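You operate a simulated robot arm through the tools that you are given. There is no shell and no other tool.

You run a simulated robot arm. Do the job below in one go: nothing can be reset, and whatever is moved stays where it is left.

JOB
Empty the tall jar's grain into the white bin.
Fine: unclip and open the bin; the jar goes back where it stood, with its blue lid on. Set down upright: tall jar.

It is judged by the outcome, as a careful person would: the job done as asked, and still so three seconds after it is handed in. It fails if anything else is knocked over, pushed out of place, dropped, spilled or broken. Lids that push on must go on centred and level and be pressed home; caps that screw on are set level and turned clockwise until they are tight.

ROBOT AND FRAMES
A 7-joint arm with a two-finger parallel gripper, fixed in place. Base frame: the origin is at the foot of the arm, x ahead of it, y to its left, z up. Lengths are in mm, angles in rad, forces in N, time in s.
Its first joint turns from -2.897 to 2.897 rad. Payload 4.4 kg.
The TCP is the grasp point between the finger pads, 23 mm short of the fingertips. In the tool frame z runs along the fingers and y along their closing line. Largest opening 94 mm; finger width 38, thickness 10; the body of the gripper, 54 by 96 mm, starts 39 mm behind the TCP.
Orientation is that of the tool frame in the base frame, as a unit quaternion [x, y, z, w]. With the fingers straight down and closing along the base's y, the tool's x points along the base's -x, its y along +y and its z along -z.

CONTROLS
- The arm moves only by the tool jog_arm. Its argument "steps" is a list of rows, each a list of 6 numbers: the shift along the base's x, y, z in cm, then the turn, a rotation vector about the base's x, y, z in rad. In form: [[x, y, z, ax, ay, az], ...]. A call has 1 to 20 rows; each row shifts and turns the commanded pose from where the row before left it. "claw" is the opening, from 0 (shut) to 1 (fully open), set as the call begins (left out, the last holds). Rows are played at 5 a second. More than 50 mm and 0.15 rad between two rows, or a gripper value outside its range, and nothing of the call is played. Where a pose cannot be reached the arm comes as near as it can. A force on the tool above 50 N (or 10 N above the force at the start of the call, whichever is more), or a blocked arm, ends the call early, and 0.2 s more pass. Each finger travels about 72 mm/s and halts on what it meets, pressing with about 45 N; the grip force reading is that of the motor and also rises with nothing between the fingers. The clock runs only during rows and for 0.2 s after the last one: add rows that do not move to give the fingers time. It gives the time, the measured TCP pose, the force on the tool (base axes), the opening and the grip force at its end, in the units of the frame above (readings bear some noise), with the torque about the TCP (base axes, N m) and any sound that the robot's microphone picked up, and new pictures: "views" is both (left out), scene, wrist or none.
- Cameras (640 x 400 px; columns grow to the right, rows downward): "scene" is fixed at [401, -497.4, 1495.9]; the picture's right is [0.69, -0.73, 0.00], its down [-0.53, -0.50, -0.69] and it looks along [0.50, 0.47, -0.72] (base axes); focal length 232 px, centre (320, 200). "wrist" rides on the gripper at [86, 16, -74] in the tool frame; the picture's right is [-0.18, 0.98, 0.00], its down [-0.58, -0.11, -0.81] and it looks along [-0.79, -0.15, 0.59] (tool axes); focal length 243 px, centre (320, 200). There is no depth. A picture from a camera that has moved, and an enlarged one, comes with that camera's place and axes in the base frame and with its lens.
- close_up(camera, box): a new picture of the part [left, top, right, bottom] of that camera's present view, enlarged. It takes no simulated time.
- hand_in(): hands the job in; it is judged then, once.

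Places have to be worked out from the pictures, the camera data and where the tool is seen. Open the gripper and draw the arm clear of the work before you hand the job in, unless the task says otherwise.

The tools are called after "Request:" as name(argument=value, ...) on one line, values as JSON. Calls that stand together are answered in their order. jog_arm: Moves the arm, as the interface text tells. Its arguments: {"type":"object","properties":{"steps":{"type":"array"},"claw":{"type":"number"},"views":{"type":"string","enum":["both","scene","wrist","none"]}},"required":["steps"]} The other tools are called the same way: close_up (camera, box) takes an enlarged picture of a part of a camera's view; hand_in () hands the job in.

At the start:

```text
t: 0.0
tcp_pos: [314.6, -3.7, 1139.9]
tool_rot: [0.009, 0.993, -0.003, 0.116]
ft_force: [0.2, 0.7, -0.6]
wrist_torque: [0.0, 0.01, 0.01]
gripper_width: 93.8
finger_force: 0.1
```

scene: 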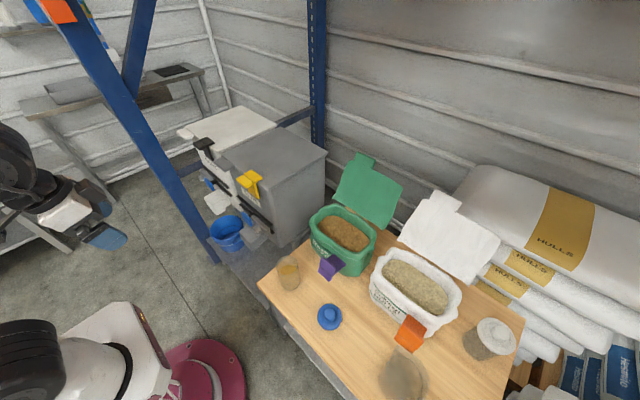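
wrist: 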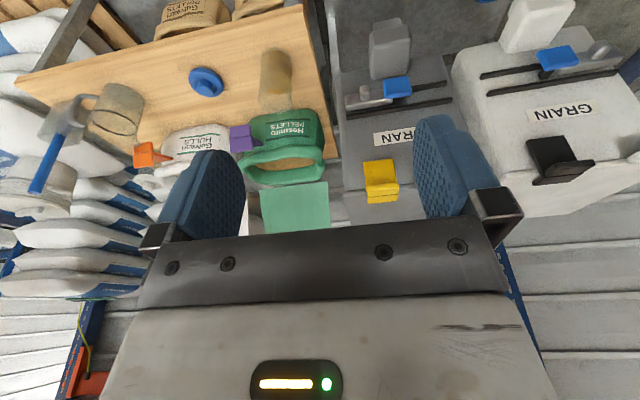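

I'll start by looking more closely at the bench and the bins before moving anything.

Request:
close_up(camera="scene", box=[240, 140, 540, 400])

Request:
close_up(camera="scene", box=[160, 80, 340, 260])

Request:
close_up(camera="wrist", box=[30, 0, 350, 200])

Request:
close_up(camera="wrist", box=[320, 0, 640, 220])

```text
1.54 times, centred on (390, 270) of scene
camera zoom: at [401.0, -497.4, 1495.9], right [0.69, -0.73, 0.0], down [-0.53, -0.5, -0.69], along [0.5, 0.47, -0.72], focal length 357 px, centre (212, 92)
```

zoom: 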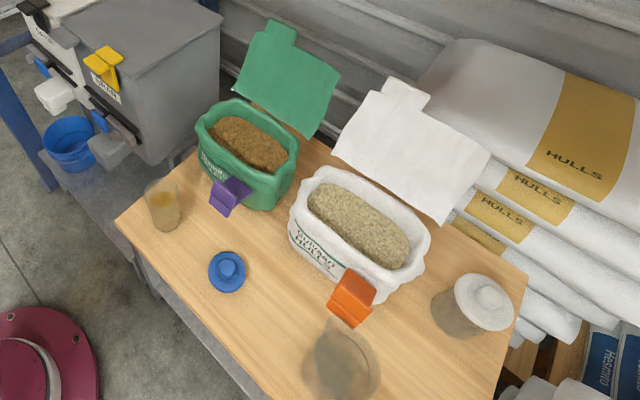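

```text
2.22 times, centred on (250, 170) of scene
camera zoom: at [401.0, -497.4, 1495.9], right [0.69, -0.73, 0.0], down [-0.53, -0.5, -0.69], along [0.5, 0.47, -0.72], focal length 516 px, centre (476, 267)
```

zoom: 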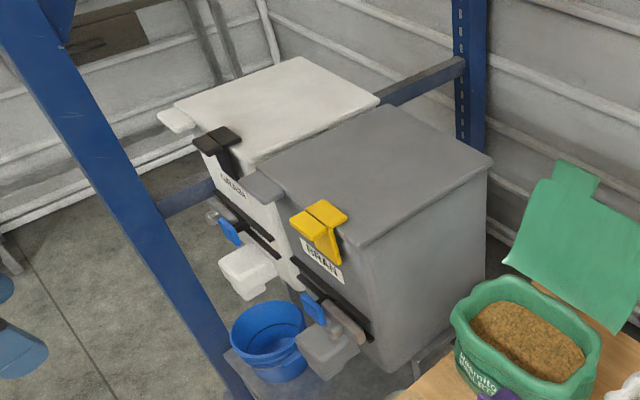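

```text
2.00 times, centred on (190, 100) of wrist
camera zoom: at [215.5, 15.6, 1191.4], right [0.2, 0.98, 0.04], down [0.38, -0.11, 0.92], along [0.9, -0.17, -0.39], focal length 485 px, centre (580, 400)
```

zoom: 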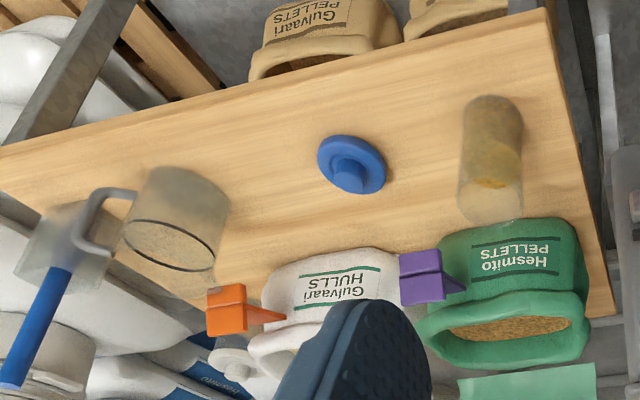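

```text
1.82 times, centred on (480, 110) of wrist
camera zoom: at [215.5, 15.6, 1191.4], right [0.2, 0.98, 0.04], down [0.38, -0.11, 0.92], along [0.9, -0.17, -0.39], focal length 441 px, centre (29, 364)
```

zoom: 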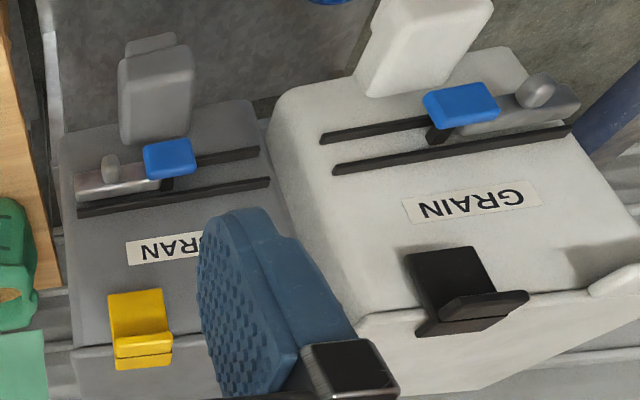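

The wide shots show a white GRAIN bin at about (660, 370), with a black clip at z ≈ 970. The open tall jar stands on the table's left end, with the blue lid near (605, -348, 655). I'll move up to the front of the white bin to see the clip and the outlet slide.

Request:
jog_arm(steps=[[0.5, 4.5, 0, 0, 0, 0], [0.5, 4.5, 0, 0, 0, 0], [0.5, 4.5, 0, 0, 0, 0], [0.5, 4.5, 0, 0, 0, 0], [0, 4.5, -1, 0, 0, 0], [0, 4.5, -1, 0, 0, 0], [0, 4.5, -1, 0, 0, 0], [0, 0, 0, 0, 0, 0]], claw=1)

```text
t: 1.8
tcp_pos: [336.9, 312.4, 1107.4]
tool_rot: [0.01, 0.993, -0.004, 0.116]
ft_force: [0.4, 0.2, -1.0]
wrist_torque: [0.03, 0.01, 0.02]
gripper_width: 94.0
finger_force: 0.0
camera wrist: at [237.0, 331.9, 1160.8], right [0.2, 0.98, 0.04], down [0.38, -0.11, 0.92], along [0.9, -0.17, -0.39], focal length 243 px, centre (320, 200)
```

scene: 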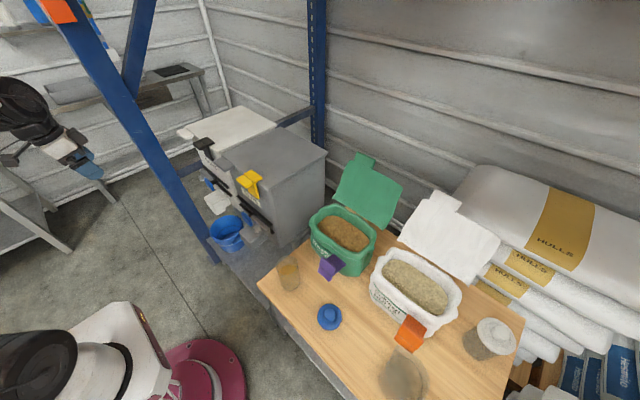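
wrist: 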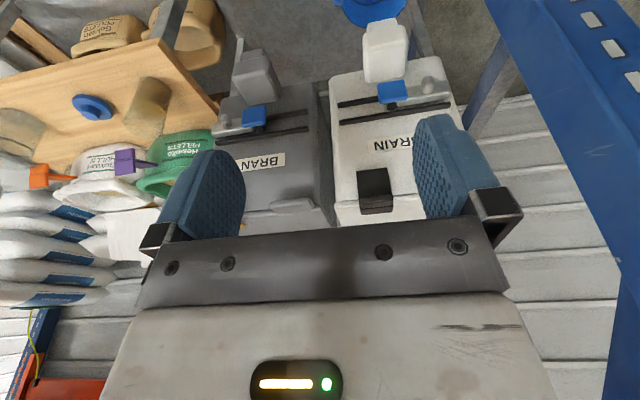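

The arm moved cleanly, and a blue post stands near (473, 530+), to the left of the bin. Next I'll zoom in on the white bin's clip and outlet slide.

Request:
close_up(camera="wrist", box=[320, 0, 480, 110])

Request:
close_up(camera="wrist", box=[310, 120, 450, 230])

Request:
close_up(camera="wrist", box=[200, 20, 340, 130])

Request:
close_up(camera="scene", box=[170, 100, 290, 180])

Request:
close_up(camera="scene", box=[180, 160, 290, 260])

Request:
close_up(camera="scene", box=[250, 230, 360, 340])

```text
3.64 times, centred on (400, 55) of wrist
camera zoom: at [237.0, 331.9, 1160.8], right [0.2, 0.98, 0.04], down [0.38, -0.11, 0.92], along [0.9, -0.17, -0.39], focal length 882 px, centre (29, 727)
```

zoom: 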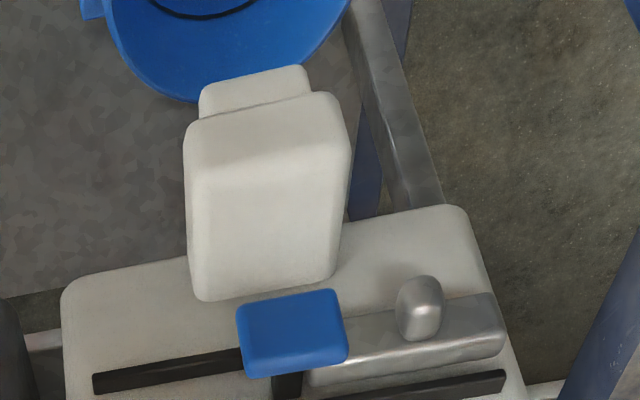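

```text
3.64 times, centred on (380, 175) of wrist
camera zoom: at [237.0, 331.9, 1160.8], right [0.2, 0.98, 0.04], down [0.38, -0.11, 0.92], along [0.9, -0.17, -0.39], focal length 882 px, centre (102, 291)
```

zoom: 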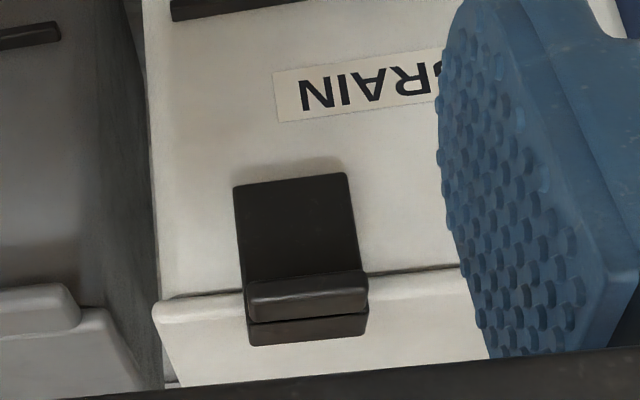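

```text
3.64 times, centred on (270, 75) of wrist
camera zoom: at [237.0, 331.9, 1160.8], right [0.2, 0.98, 0.04], down [0.38, -0.11, 0.92], along [0.9, -0.17, -0.39], focal length 882 px, centre (502, 654)
```

zoom: 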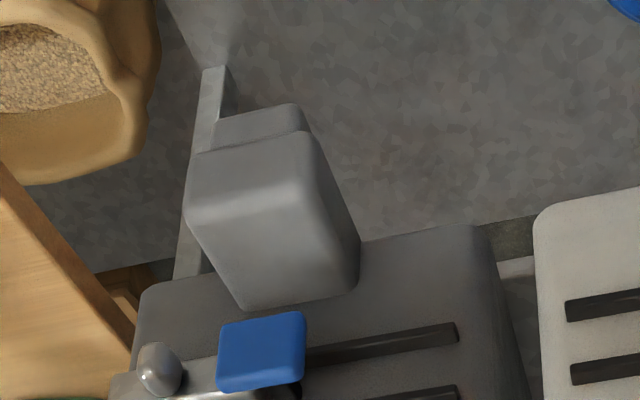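

```text
5.00 times, centred on (230, 140) of scene
camera zoom: at [401.0, -497.4, 1495.9], right [0.69, -0.73, 0.0], down [-0.53, -0.5, -0.69], along [0.5, 0.47, -0.72], focal length 1161 px, centre (770, 500)
```

zoom: 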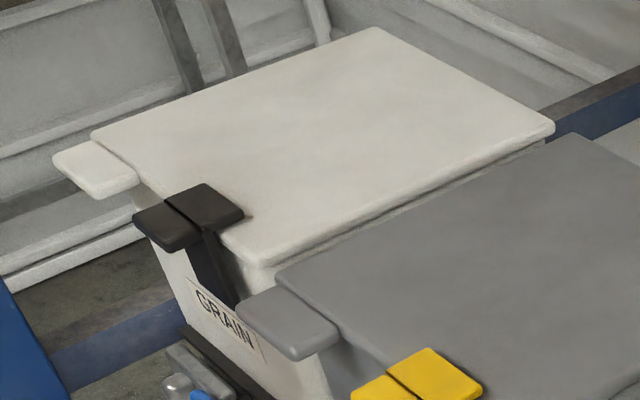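

```text
4.00 times, centred on (235, 210) of scene
camera zoom: at [401.0, -497.4, 1495.9], right [0.69, -0.73, 0.0], down [-0.53, -0.5, -0.69], along [0.5, 0.47, -0.72], focal length 929 px, centre (660, 160)
```

zoom: 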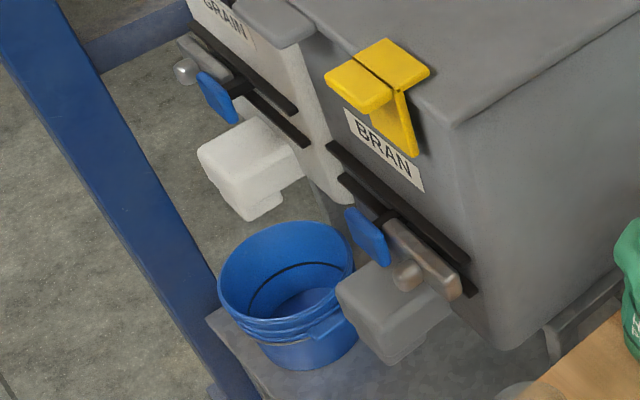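

```text
3.64 times, centred on (305, 285) of scene
camera zoom: at [401.0, -497.4, 1495.9], right [0.69, -0.73, 0.0], down [-0.53, -0.5, -0.69], along [0.5, 0.47, -0.72], focal length 844 px, centre (374, -109)
```

zoom: 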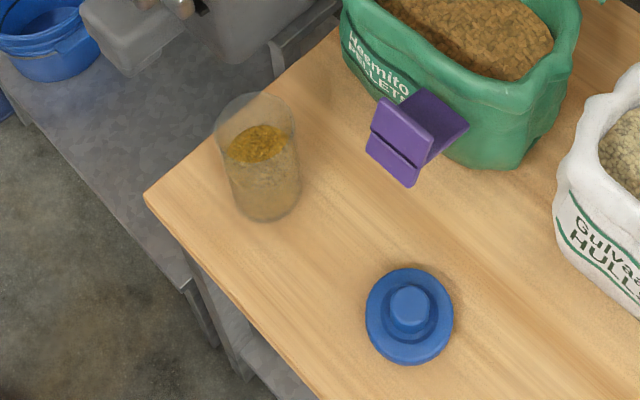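

The clip looks like an over-centre latch, with a thumb tab at the top front and a plate down the bin's face. The lid tab is near (645, 512, 985). Before pouring anything I want to know whether the bottom slide gate is closed, so I'll drop lower for a look.

Request:
jog_arm(steps=[[1, 1.5, -3.7, 0, 0, 0], [1, 1.5, -3.7, 0, 0, 0], [1, 1.5, -3.7, 0, 0, 0], [1, 1.5, -3.7, 0, 0, 0], [1, 1.5, -3.7, 0, 0, 0], [0, 0, 0, 0, 0, 0]], views="wrist")

```text
t: 3.2
tcp_pos: [385.8, 388.4, 923.2]
tool_rot: [0.01, 0.993, -0.003, 0.117]
ft_force: [0.3, 0.3, 0.6]
wrist_torque: [0.0, 0.0, 0.03]
gripper_width: 94.0
finger_force: 0.0
camera wrist: at [286.0, 406.6, 975.9], right [0.2, 0.98, 0.04], down [0.38, -0.11, 0.92], along [0.9, -0.17, -0.39], focal length 243 px, centre (320, 200)
```

wrist: 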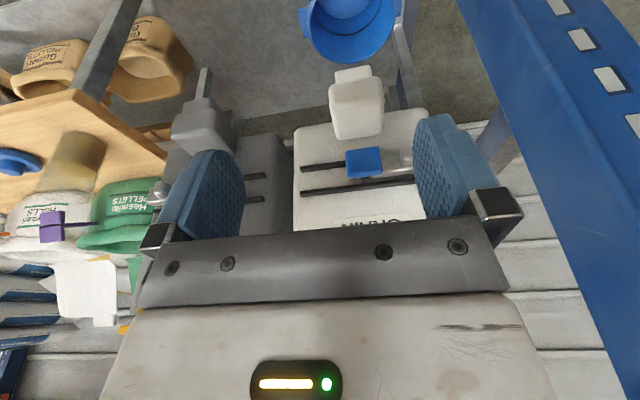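

Zooming in on the slide gates and spouts from this lower viewpoint.

Request:
close_up(camera="wrist", box=[280, 50, 440, 210])

Request:
close_up(camera="wrist", box=[150, 70, 310, 240])

```text
2.50 times, centred on (360, 130) of wrist
camera zoom: at [286.0, 406.6, 975.9], right [0.2, 0.98, 0.04], down [0.38, -0.11, 0.92], along [0.9, -0.17, -0.39], focal length 606 px, centre (220, 375)
```

zoom: 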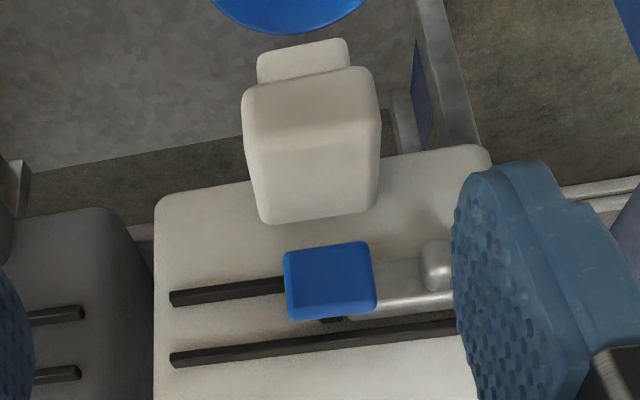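

```text
2.35 times, centred on (230, 155) of wrist
camera zoom: at [286.0, 406.6, 975.9], right [0.2, 0.98, 0.04], down [0.38, -0.11, 0.92], along [0.9, -0.17, -0.39], focal length 571 px, centre (532, 306)
```

zoom: 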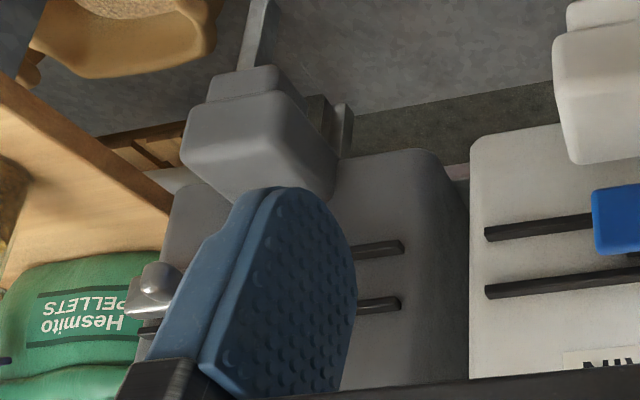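

The slide with its silver knob is partly hidden by a finger, so I'll move a little lower and further left to see it head-on.

Request:
jog_arm(steps=[[1.5, 1.5, -3, 0, 0, 0], [1.5, 1.5, -3, 0, 0, 0], [0, 1, 0, 0, 0, 0], [0, 0, 0, 0, 0, 0]], views="wrist")

Request:
close_up(camera="wrist", box=[250, 80, 430, 230])

```text
t: 4.2
tcp_pos: [416.8, 426.7, 861.7]
tool_rot: [0.01, 0.993, -0.005, 0.116]
ft_force: [-0.5, 0.0, 0.5]
wrist_torque: [-0.01, -0.04, 0.05]
gripper_width: 93.9
finger_force: 0.1
camera wrist: at [316.4, 446.0, 914.9], right [0.2, 0.98, 0.04], down [0.38, -0.11, 0.92], along [0.9, -0.17, -0.39], focal length 243 px, centre (320, 200)
```

wrist: 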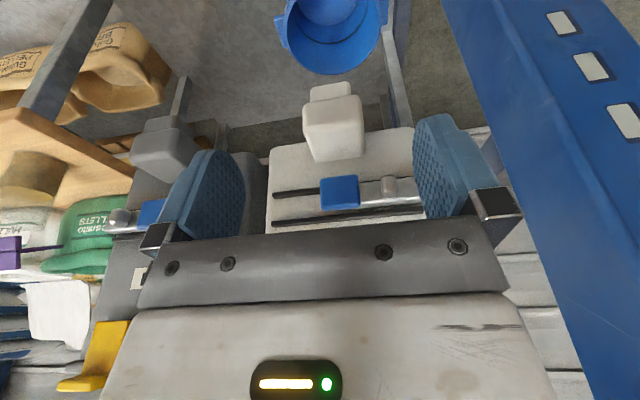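

```text
2.67 times, centred on (340, 155) of wrist
camera zoom: at [316.4, 446.0, 914.9], right [0.2, 0.98, 0.04], down [0.38, -0.11, 0.92], along [0.9, -0.17, -0.39], focal length 647 px, centre (267, 320)
```

zoom: 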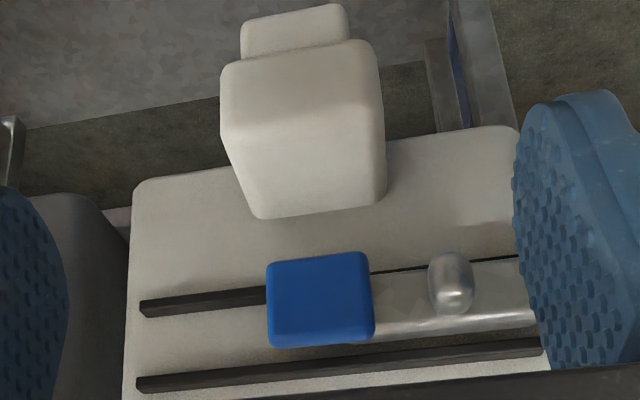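

Both handles sit centred over their spouts and I see no hole in the face, so I'll check again once the lid is open. Next is the clip: the thumb tab is at about x 622–652, y 325–388, top z ≈ 1004. I'll rise clear, set the tool vertical and hover above it.

Request:
jog_arm(steps=[[0, -1, 4.5, 0, 0, 0], [0, -1, 4.5, 0, 0, 0], [0, -1, 4.5, 0, 0, 0], [0, -1, 4.5, 0, 0, 0], [0, -1, 4.5, 0, 0, 0], [0, -1, 3, 0, 0, 0], [4, -1, 0, 0, 0.116, 0], [4, 0, 0, 0, 0.116, 0], [4, 0, 0, 0, 0, 0], [4, 0, 0, 0, 0, 0], [0, 0, 0, 0, 0, 0]])

```text
t: 6.6
tcp_pos: [575.5, 356.0, 1118.7]
tool_rot: [0.01, 1.0, -0.005, -0.001]
ft_force: [0.2, -0.3, 1.0]
wrist_torque: [0.02, 0.0, -0.02]
gripper_width: 93.6
finger_force: 0.1
camera wrist: at [490.5, 376.1, 1193.8], right [0.2, 0.98, -0.01], down [0.58, -0.11, 0.81], along [0.79, -0.17, -0.59], focal length 243 px, centre (320, 200)
```

scene: 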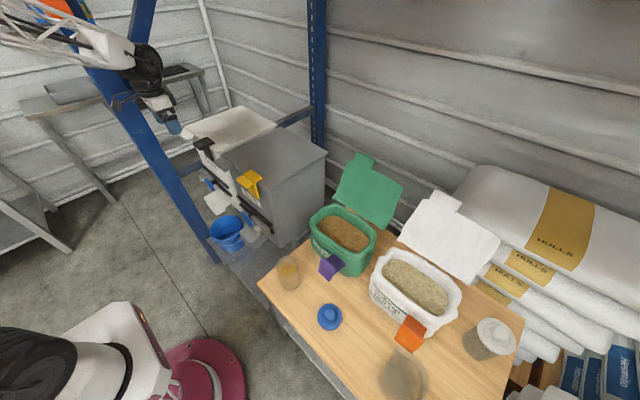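
wrist: 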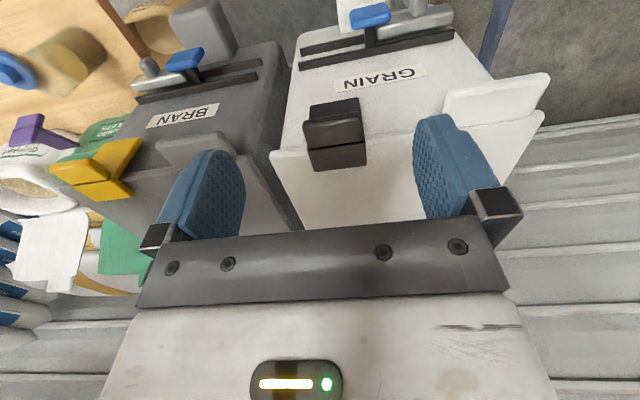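

This gives a clear view of the clip and the lid's pull tab, so I'll zoom in to fix their positions.

Request:
close_up(camera="wrist", box=[270, 70, 420, 180])

Request:
close_up(camera="wrist", box=[430, 60, 560, 170])

Request:
close_up(camera="scene", box=[150, 100, 250, 170])

```text
3.64 times, centred on (345, 125) of wrist
camera zoom: at [490.5, 376.1, 1193.8], right [0.2, 0.98, -0.01], down [0.58, -0.11, 0.81], along [0.79, -0.17, -0.59], focal length 882 px, centre (229, 473)
```

zoom: 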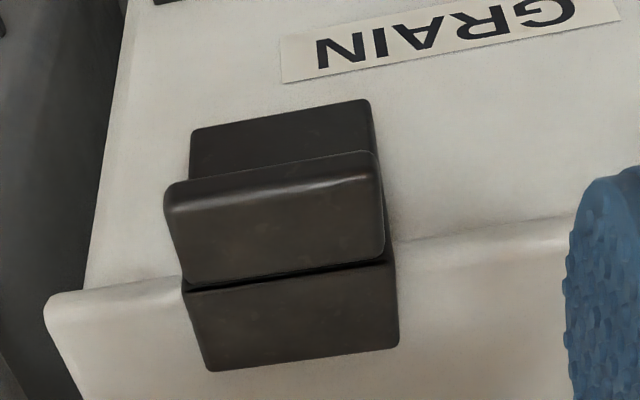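

```text
3.64 times, centred on (495, 115) of wrist
camera zoom: at [490.5, 376.1, 1193.8], right [0.2, 0.98, -0.01], down [0.58, -0.11, 0.81], along [0.79, -0.17, -0.59], focal length 882 px, centre (-316, 509)
```

zoom: 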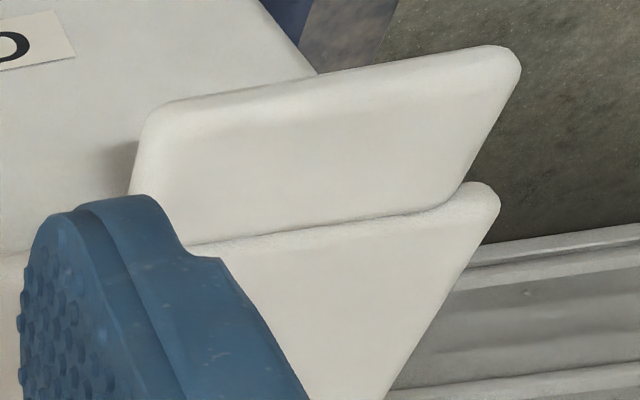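

```text
5.71 times, centred on (200, 135) of scene
camera zoom: at [401.0, -497.4, 1495.9], right [0.69, -0.73, 0.0], down [-0.53, -0.5, -0.69], along [0.5, 0.47, -0.72], focal length 1327 px, centre (1006, 571)
```

zoom: 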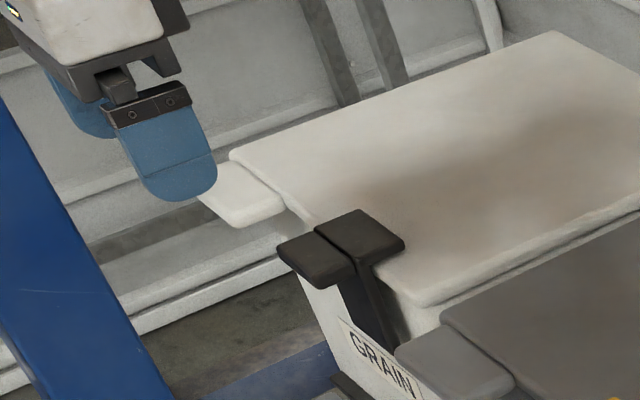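

Triangulation puts the thumb tab at x 624–652, y 327–384, top z ≈ 1007. I'll straddle it with the fingers, closing along y, at TCP x 633 and z 1000, then close.

Request:
jog_arm(steps=[[3, 0, 0, 0, 0, 0], [2.75, 0, -2, 0, 0, 0], [0, 0, -4, 0, 0, 0], [0, 0, -4, 0, 0, 0], [0, 0, -1.9, 0, 0, 0], [0, 0, 0, 0, 0, 0]])

```text
t: 8.0
tcp_pos: [632.6, 356.2, 998.5]
tool_rot: [0.01, 1.0, -0.005, 0.0]
ft_force: [0.2, -1.1, -0.4]
wrist_torque: [-0.03, 0.03, -0.01]
gripper_width: 93.9
finger_force: 0.1
camera wrist: at [547.7, 376.4, 1073.5], right [0.2, 0.98, -0.01], down [0.58, -0.11, 0.81], along [0.79, -0.17, -0.59], focal length 243 px, centre (320, 200)
```

scene: 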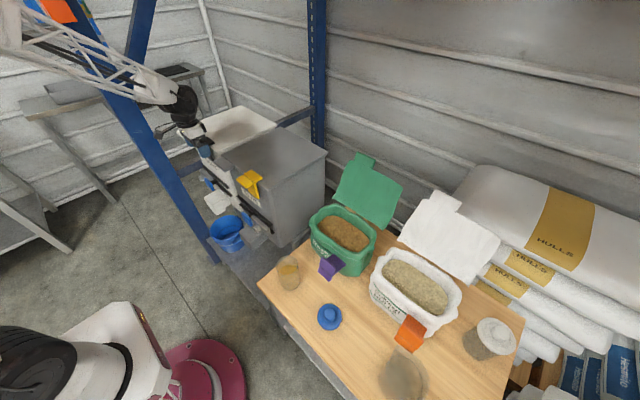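
wrist: 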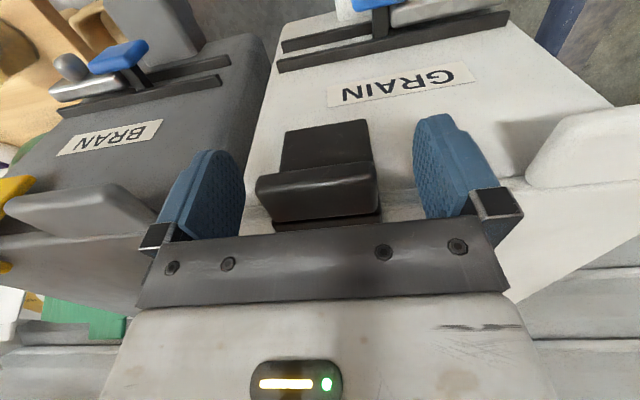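

The tab sits between the pads and the fingers are clear of the lid. Closing on it now.

Request:
jog_arm(steps=[[0, 0, 0, 0, 0, 0], [0, 0, 0, 0, 0, 0], [0, 0, 0, 0, 0, 0], [0, 0, 0, 0, 0, 0]], claw=0, views="wrist")

```text
t: 9.0
tcp_pos: [633.1, 356.7, 998.2]
tool_rot: [0.009, 1.0, -0.006, 0.0]
ft_force: [0.6, -21.6, -0.3]
wrist_torque: [0.78, -0.02, 1.22]
gripper_width: 58.1
finger_force: 45.8
camera wrist: at [547.7, 375.8, 1073.7], right [0.2, 0.98, -0.01], down [0.58, -0.11, 0.81], along [0.79, -0.17, -0.59], focal length 243 px, centre (320, 200)
```

wrist: 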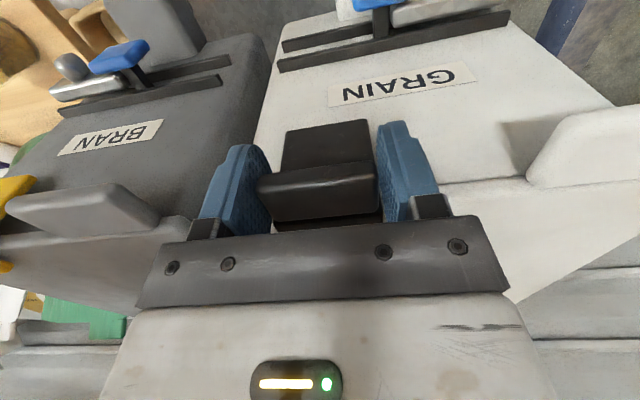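

The grip is on at 58 mm, with a small sideways bias that I'll trim. I'll start swinging the clip outward about its lower hinge, near (665, 925), turning the tool with it.

Request:
jog_arm(steps=[[0, -0.1, 0, 0, 0, 0], [-0.5, 0, -0.25, 0, -0.07, 0], [-0.49, 0, -0.27, 0, -0.07, 0], [0, 0, 0, 0, 0, 0]], views="wrist")

```text
t: 10.0
tcp_pos: [621.9, 355.3, 995.9]
tool_rot: [0.01, 0.997, -0.004, 0.071]
ft_force: [13.0, -5.7, -2.7]
wrist_torque: [0.15, -0.67, 1.39]
gripper_width: 55.6
finger_force: 45.6
camera wrist: at [527.8, 374.6, 1056.2], right [0.2, 0.98, 0.02], down [0.46, -0.11, 0.88], along [0.86, -0.17, -0.47], focal length 243 px, centre (320, 200)
```

wrist: 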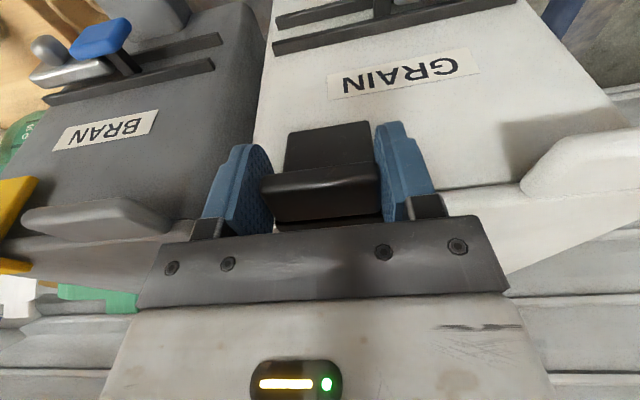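

The force is low (13 N) and the tab is following the tool. I'll continue the swing.

Request:
jog_arm(steps=[[-0.45, 0, -0.32, 0, -0.07, 0], [-0.45, 0, -0.33, 0, -0.07, 0], [-0.41, 0, -0.38, 0, -0.07, 0], [-0.4, 0, -0.39, 0, -0.07, 0], [-0.35, 0, -0.43, 0, -0.07, 0], [-0.34, 0, -0.44, 0, -0.07, 0]])

Request:
close_up(camera="wrist", box=[200, 80, 460, 240])

```text
t: 11.4
tcp_pos: [600.9, 355.5, 969.7]
tool_rot: [0.011, 0.961, -0.003, 0.276]
ft_force: [7.7, -5.4, 13.1]
wrist_torque: [-0.35, -1.05, 1.75]
gripper_width: 55.4
finger_force: 45.2
camera wrist: at [488.5, 374.6, 987.4], right [0.18, 0.98, 0.1], down [0.06, -0.11, 0.99], along [0.98, -0.17, -0.08], focal length 243 px, centre (320, 200)
```

scene: 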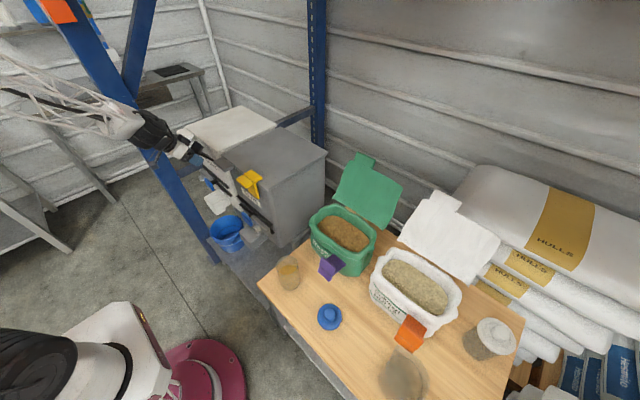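
wrist: 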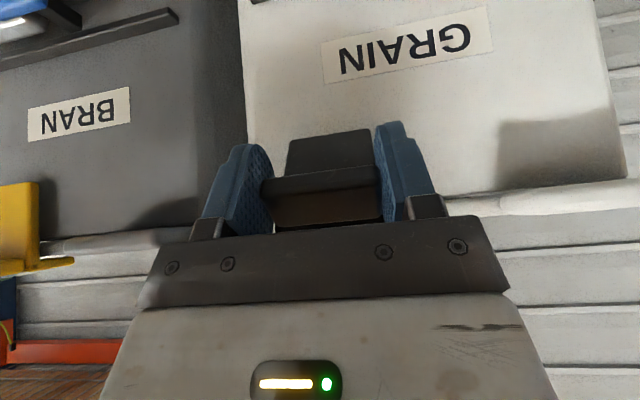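

```text
2.46 times, centred on (330, 160) of wrist
camera zoom: at [488.5, 374.6, 987.4], right [0.18, 0.98, 0.1], down [0.06, -0.11, 0.99], along [0.98, -0.17, -0.08], focal length 597 px, centre (295, 298)
```

zoom: 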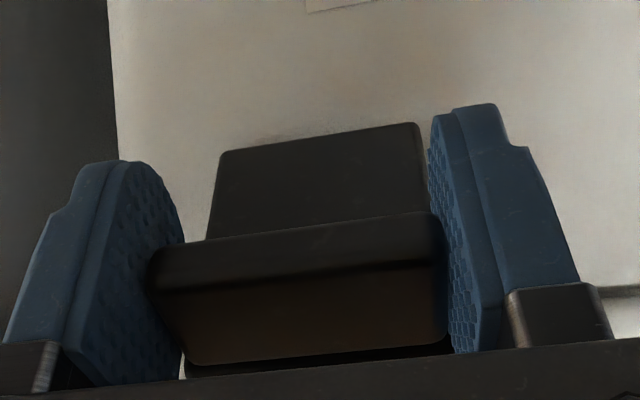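

The clip is swinging out freely about its hinge. I'll carry it past horizontal.

Request:
jog_arm(steps=[[-0.29, 0, -0.48, 0, -0.07, 0], [-0.27, 0, -0.49, 0, -0.07, 0], [-0.22, 0, -0.51, 0, -0.07, 0], [-0.2, 0, -0.52, 0, -0.07, 0], [-0.15, 0, -0.54, 0, -0.07, 0], [-0.13, 0, -0.54, 0, -0.07, 0], [-0.07, 0, -0.55, 0, -0.07, 0], [-0.04, 0, -0.56, 0, -0.07, 0], [0.02, 0, -0.56, 0, -0.07, 0], [0.05, 0, -0.56, 0, -0.07, 0]])

```text
t: 12.7
tcp_pos: [589.5, 354.6, 948.1]
tool_rot: [0.01, 0.894, 0.0, 0.447]
ft_force: [13.2, -0.6, -3.4]
wrist_torque: [-1.06, 0.01, 1.01]
gripper_width: 55.7
finger_force: 45.0
stopped in row 6: the force on the tool passed its limit at 53 N (the readings are from after the stop); the commanded pose is now the measured one
camera wrist: at [478.7, 374.6, 923.4], right [0.13, 0.98, 0.16], down [-0.3, -0.11, 0.95], along [0.95, -0.17, 0.28], focal length 243 px, centre (320, 200)
```

scene: 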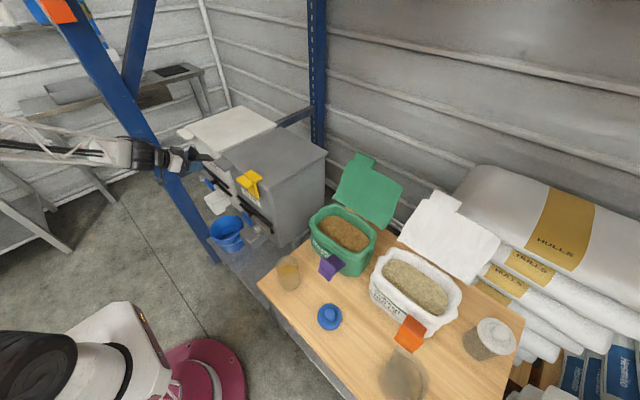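
wrist: 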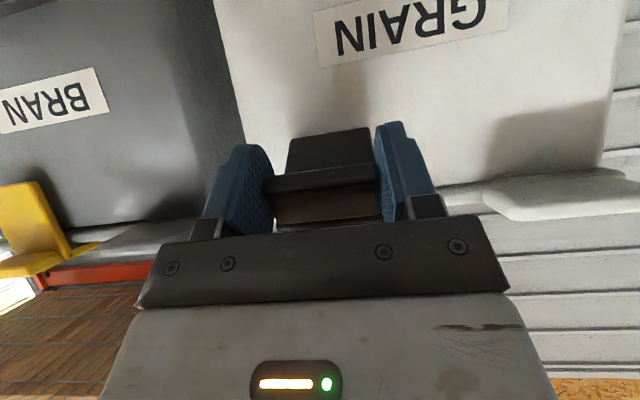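

It stopped at about 0.93 rad, probably the hinge's end stop, with the hook well clear of the lid. I'll release and back straight out to see whether it stays open.

Request:
jog_arm(steps=[[0, 0, 0, 0, 0, 0], [0, 0, 0, 0, 0, 0], [0, 0, 0, 0, 0, 0], [-2.4, 0, 1.8, 0, 0, 0], [-3.2, 0, 2.4, 0, 0, 0], [-3.2, 0, 2.4, 0, 0, 0], [0, 0, 0, 0, 0, 0]], claw=1)

Request:
close_up(camera="scene", box=[150, 90, 290, 190])

```text
t: 14.3
tcp_pos: [501.4, 355.5, 1014.6]
tool_rot: [0.011, 0.894, 0.001, 0.447]
ft_force: [0.1, -0.9, 0.0]
wrist_torque: [-0.01, -0.01, -0.02]
gripper_width: 94.0
finger_force: 0.1
camera wrist: at [391.8, 375.5, 990.8], right [0.13, 0.98, 0.16], down [-0.3, -0.11, 0.95], along [0.95, -0.17, 0.28], focal length 243 px, centre (320, 200)
```

scene: 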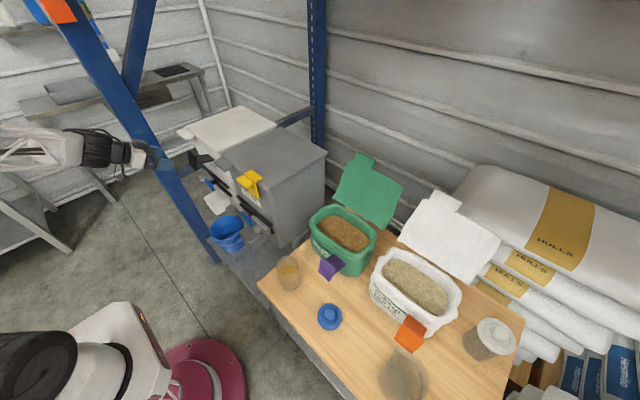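
wrist: 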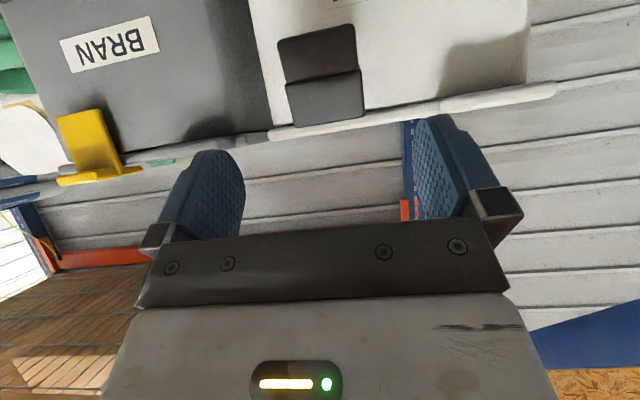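

```text
4.00 times, centred on (220, 140) of scene
camera zoom: at [401.0, -497.4, 1495.9], right [0.69, -0.73, 0.0], down [-0.53, -0.5, -0.69], along [0.5, 0.47, -0.72], focal length 929 px, centre (720, 440)
```

zoom: 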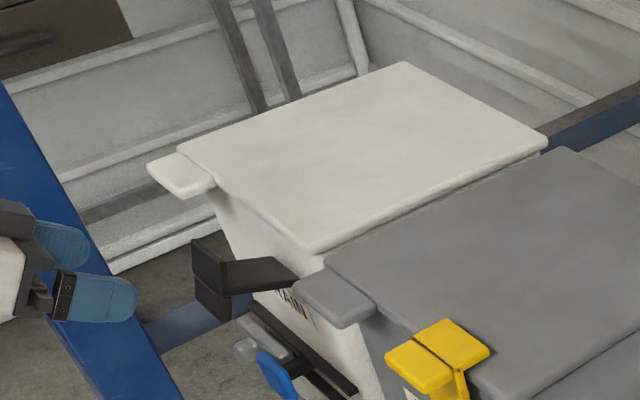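

The clip is fully open and stays out of the way. The lid's pull tab is at x 622–667, y 464–537, top z ≈ 992. I'll close the fingers, level the tool and yaw it about 0.35 rad so the hand stays clear of the blue post, then set up just below the tab.

Request:
jog_arm(steps=[[0, 1, -0.5, 0, -0.129, 0], [0, 1, -0.5, 0, -0.129, 0], [0, 1, -1, 0, -0.129, 0], [0, 1, -1, 0, -0.129, 0], [0, 1, -1, 0, -0.129, 0], [0, 1, -1, 0, 0, 0.117], [0.7, 1.6, -1.3, 0, 0, 0.117], [0.7, 1.6, -1.4, 0, 0, 0.117], [0, 0, 0, 0, 0, 0]], claw=0)

Request:
close_up(camera="scene", box=[100, 90, 260, 210])

```text
t: 16.3
tcp_pos: [516.1, 446.1, 936.3]
tool_rot: [-0.111, 0.698, 0.127, 0.696]
ft_force: [-0.2, 0.2, 0.2]
wrist_torque: [0.0, -0.02, 0.0]
gripper_width: 0.0
finger_force: 42.8
camera wrist: at [439.8, 439.2, 851.6], right [-0.33, 0.92, 0.2], down [-0.72, -0.38, 0.58], along [0.61, 0.04, 0.79], focal length 243 px, centre (320, 200)
```

scene: 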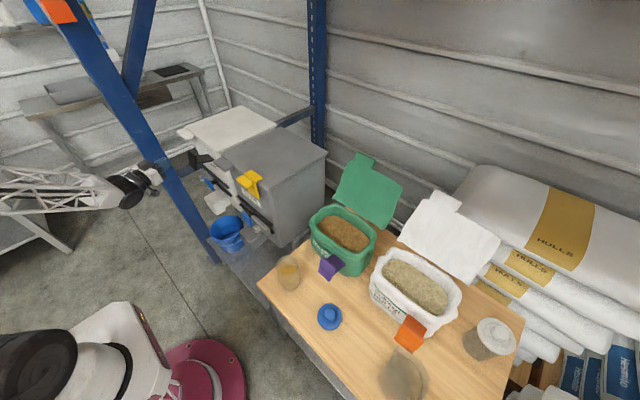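
wrist: 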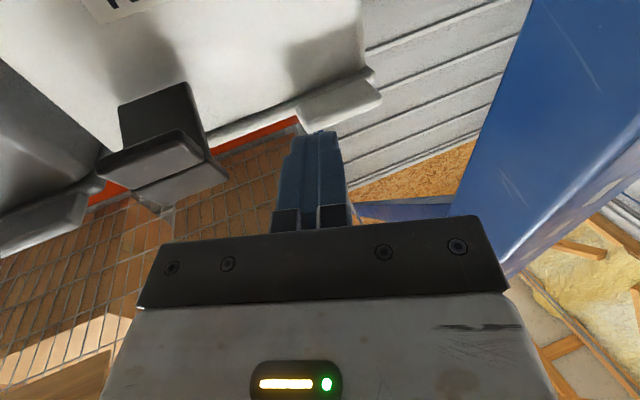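

```text
3.33 times, centred on (180, 150) of scene
camera zoom: at [401.0, -497.4, 1495.9], right [0.69, -0.73, 0.0], down [-0.53, -0.5, -0.69], along [0.5, 0.47, -0.72], focal length 774 px, centre (787, 367)
```

zoom: 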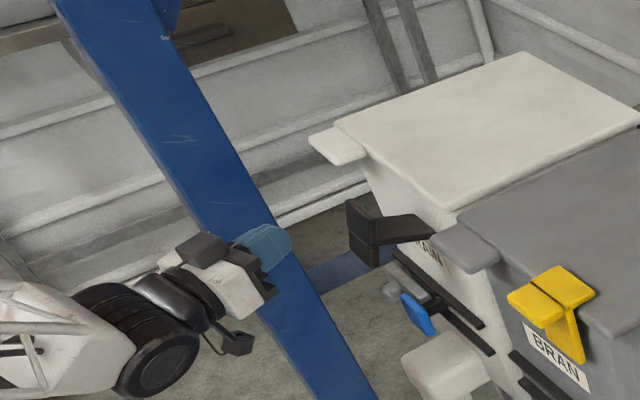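

The hand is clear of the post and level, and the tab's underside is at about z 980. I'll slide the fingertips in beneath the tab.

Request:
jog_arm(steps=[[4, 1.5, 0, 0, 0, 0], [4, 1.5, 0, 0, 0, 0], [3.7, 1.4, 0, 0, 0, 0], [0, 0, 1, 0, 0, 0], [0, 0, 0, 0, 0, 0]])

Request:
close_up(camera="scene", box=[140, 90, 260, 180])

```text
t: 17.5
tcp_pos: [632.1, 489.3, 946.2]
tool_rot: [-0.113, 0.697, 0.127, 0.696]
ft_force: [-0.2, 0.9, -0.7]
wrist_torque: [0.0, 0.0, -0.04]
gripper_width: 0.0
finger_force: 42.1
camera wrist: at [556.8, 483.0, 861.0], right [-0.33, 0.92, 0.2], down [-0.72, -0.38, 0.58], along [0.61, 0.04, 0.79], focal length 243 px, centre (320, 200)
```

scene: 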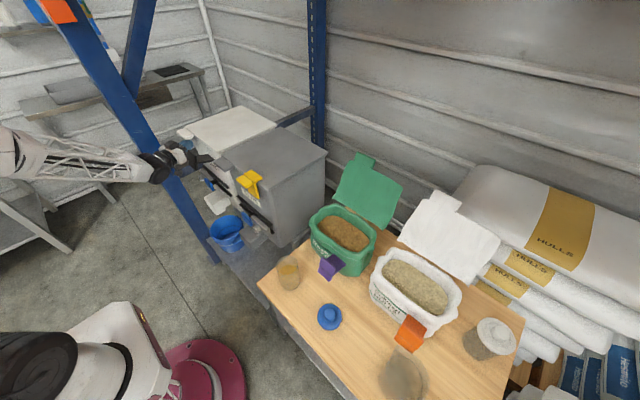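
wrist: 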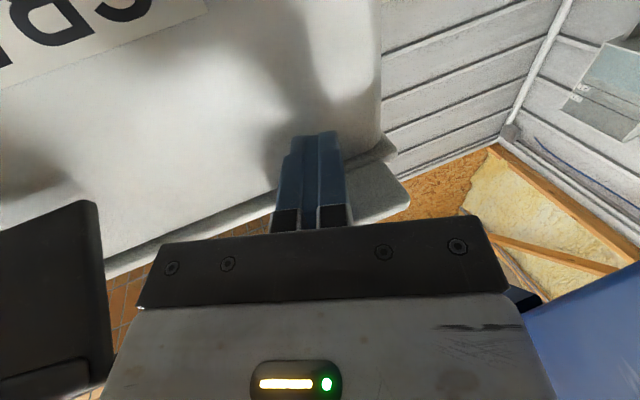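

```text
4.44 times, centred on (200, 135) of scene
camera zoom: at [401.0, -497.4, 1495.9], right [0.69, -0.73, 0.0], down [-0.53, -0.5, -0.69], along [0.5, 0.47, -0.72], focal length 1032 px, centre (853, 489)
```

zoom: 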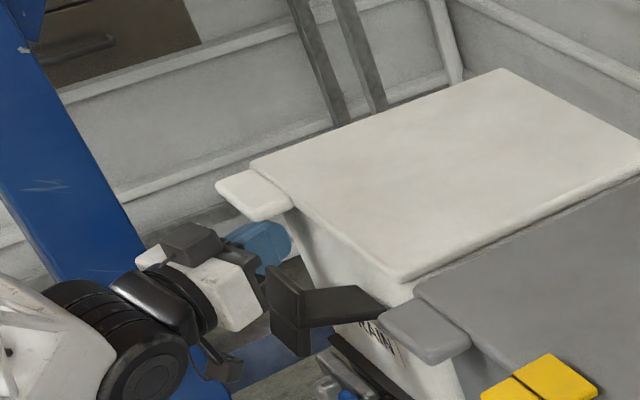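

The fingers are under the tab. I'll raise slowly to make contact and start lifting the lid along its arc about the rear hinge (x ≈ 958).

Request:
jog_arm(steps=[[0, 0, 1, 0, 0, 0], [0, 0, 1, 0, 0, 0], [0, 0, 1.5, 0, 0, 0], [0.2, 0, 2, 0, 0, 0], [0.3, 0, 2, 0, 0, 0], [0.6, 0, 2.5, 0, 0, 0], [0.8, 0, 2.5, 0, 0, 0], [0, 0, 0, 0, 0, 0]])

```text
t: 19.3
tcp_pos: [650.6, 491.0, 1071.3]
tool_rot: [-0.113, 0.697, 0.128, 0.696]
ft_force: [0.5, -0.8, -1.1]
wrist_torque: [-0.01, 0.03, -0.03]
gripper_width: 0.0
finger_force: 42.4
camera wrist: at [575.6, 483.5, 985.6], right [-0.33, 0.92, 0.2], down [-0.72, -0.38, 0.58], along [0.61, 0.04, 0.79], focal length 243 px, centre (320, 200)
```

scene: 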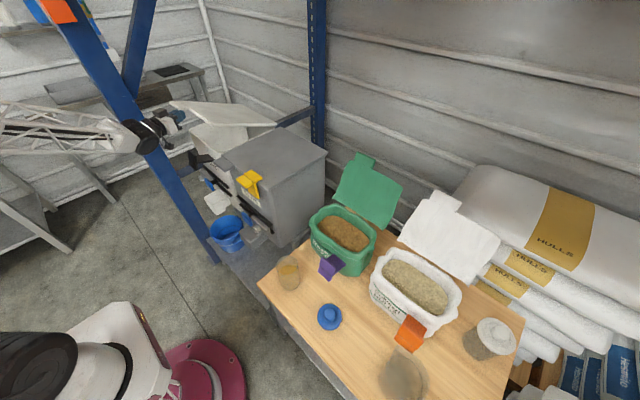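
wrist: 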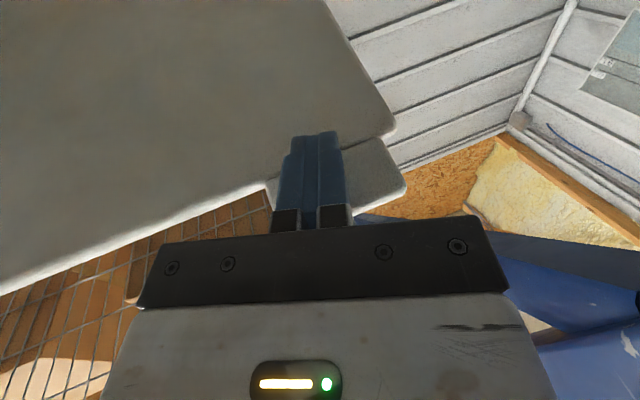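

The lid lifts easily, and its underside is flat with no lip to catch on. I'll carry on along the arc, sliding slowly in toward the hinge.

Request:
jog_arm(steps=[[1.4, -0.4, 2.3, 0, 0, 0], [1.5, -0.4, 2.1, 0, 0, 0], [1.8, -0.5, 1.8, 0, 0, 0], [1.9, -0.5, 1.7, 0, 0, 0], [2.0, -0.5, 1.4, 0, 0, 0], [2.1, -0.5, 1.3, 0, 0, 0], [0, 0, 0, 0, 0, 0]])

```text
t: 20.9
tcp_pos: [756.7, 461.6, 1177.7]
tool_rot: [-0.113, 0.697, 0.129, 0.696]
ft_force: [-0.8, 0.9, -0.4]
wrist_torque: [-0.01, -0.03, 0.01]
gripper_width: 0.0
finger_force: 42.8
camera wrist: at [682.5, 455.4, 1091.7], right [-0.33, 0.92, 0.2], down [-0.72, -0.38, 0.58], along [0.61, 0.04, 0.79], focal length 243 px, centre (320, 200)
```

scene: 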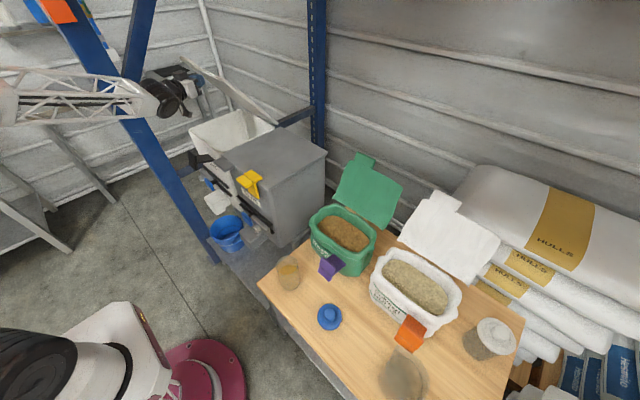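
wrist: 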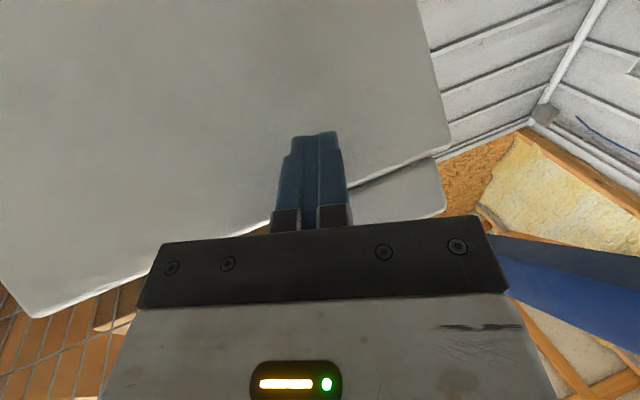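

The lid is near 50° and moving freely. I'll push on past vertical, watching for reach limits.

Request:
jog_arm(steps=[[2.5, -0.8, 0.7, 0, 0, 0], [2.5, -0.8, 0.5, 0, 0, 0], [2.3, -0.8, 0.4, 0, 0, 0], [2.2, -0.8, 0.2, 0, 0, 0], [2.2, -0.8, -0.3, 0, 0, 0], [2.2, -0.8, -0.3, 0, 0, 0], [0, 0, 0, 0, 0, 0]])

```text
t: 22.5
tcp_pos: [898.1, 414.7, 1190.0]
tool_rot: [-0.112, 0.698, 0.127, 0.696]
ft_force: [-0.7, 0.8, -0.2]
wrist_torque: [0.01, 0.0, 0.0]
gripper_width: 0.0
finger_force: 42.6
camera wrist: at [822.4, 407.6, 1103.4], right [-0.33, 0.92, 0.2], down [-0.72, -0.38, 0.58], along [0.61, 0.04, 0.79], focal length 243 px, centre (320, 200)
```

scene: 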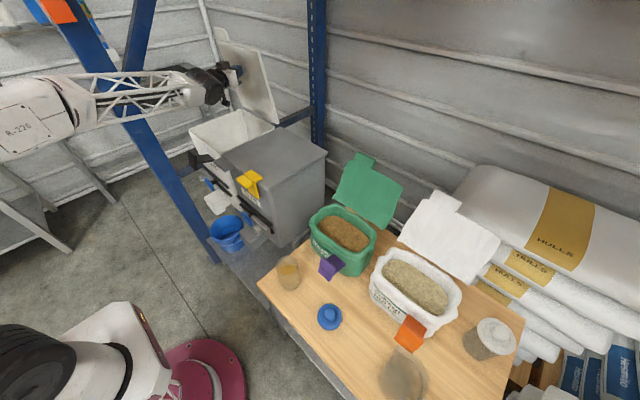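
wrist: 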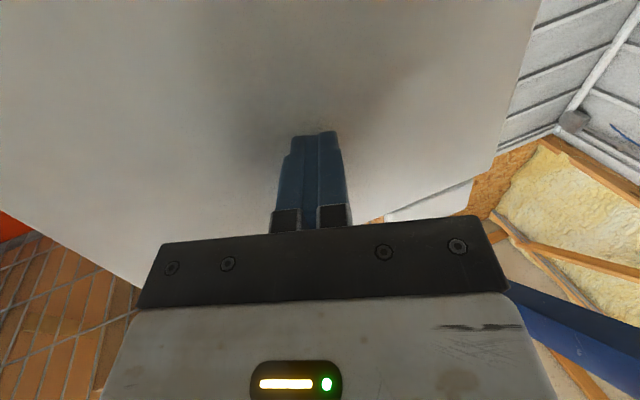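

The lid is around 80° and reach is fine, so I'll keep pushing until it passes vertical and finds its stop.

Request:
jog_arm(steps=[[2.0, -0.5, -0.5, 0, 0, 0], [2.0, -0.5, -0.6, 0, 0, 0], [1.8, -0.5, -0.6, 0, 0, 0], [1.8, -0.5, -0.7, 0, 0, 0], [0, 0, 0, 0, 0, 0]])

```text
t: 23.4
tcp_pos: [962.0, 401.1, 1169.8]
tool_rot: [-0.114, 0.697, 0.128, 0.696]
ft_force: [-84.9, -24.2, 4.6]
wrist_torque: [-0.47, 1.44, -0.65]
gripper_width: 0.0
finger_force: 41.9
stopped in row 4: the force on the tool passed its limit at 129 N (the readings are from after the stop); the commanded pose is now the measured one
camera wrist: at [887.2, 392.5, 1084.2], right [-0.33, 0.92, 0.2], down [-0.72, -0.38, 0.58], along [0.61, 0.04, 0.79], focal length 243 px, centre (320, 200)
```

scene: 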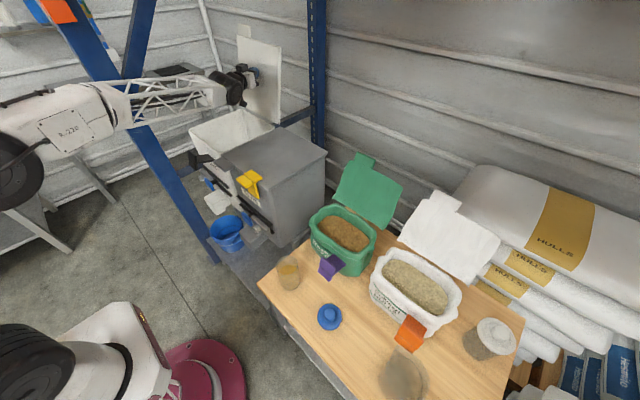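
wrist: 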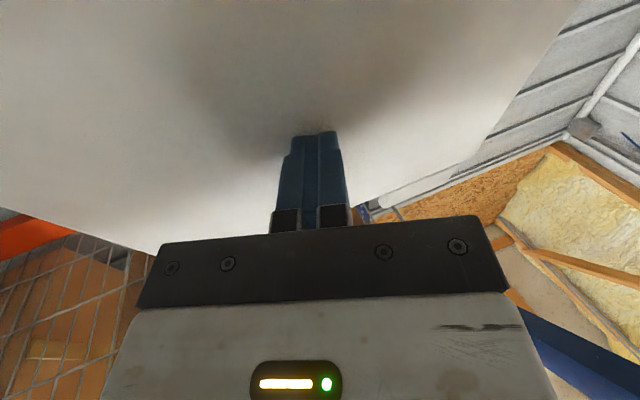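

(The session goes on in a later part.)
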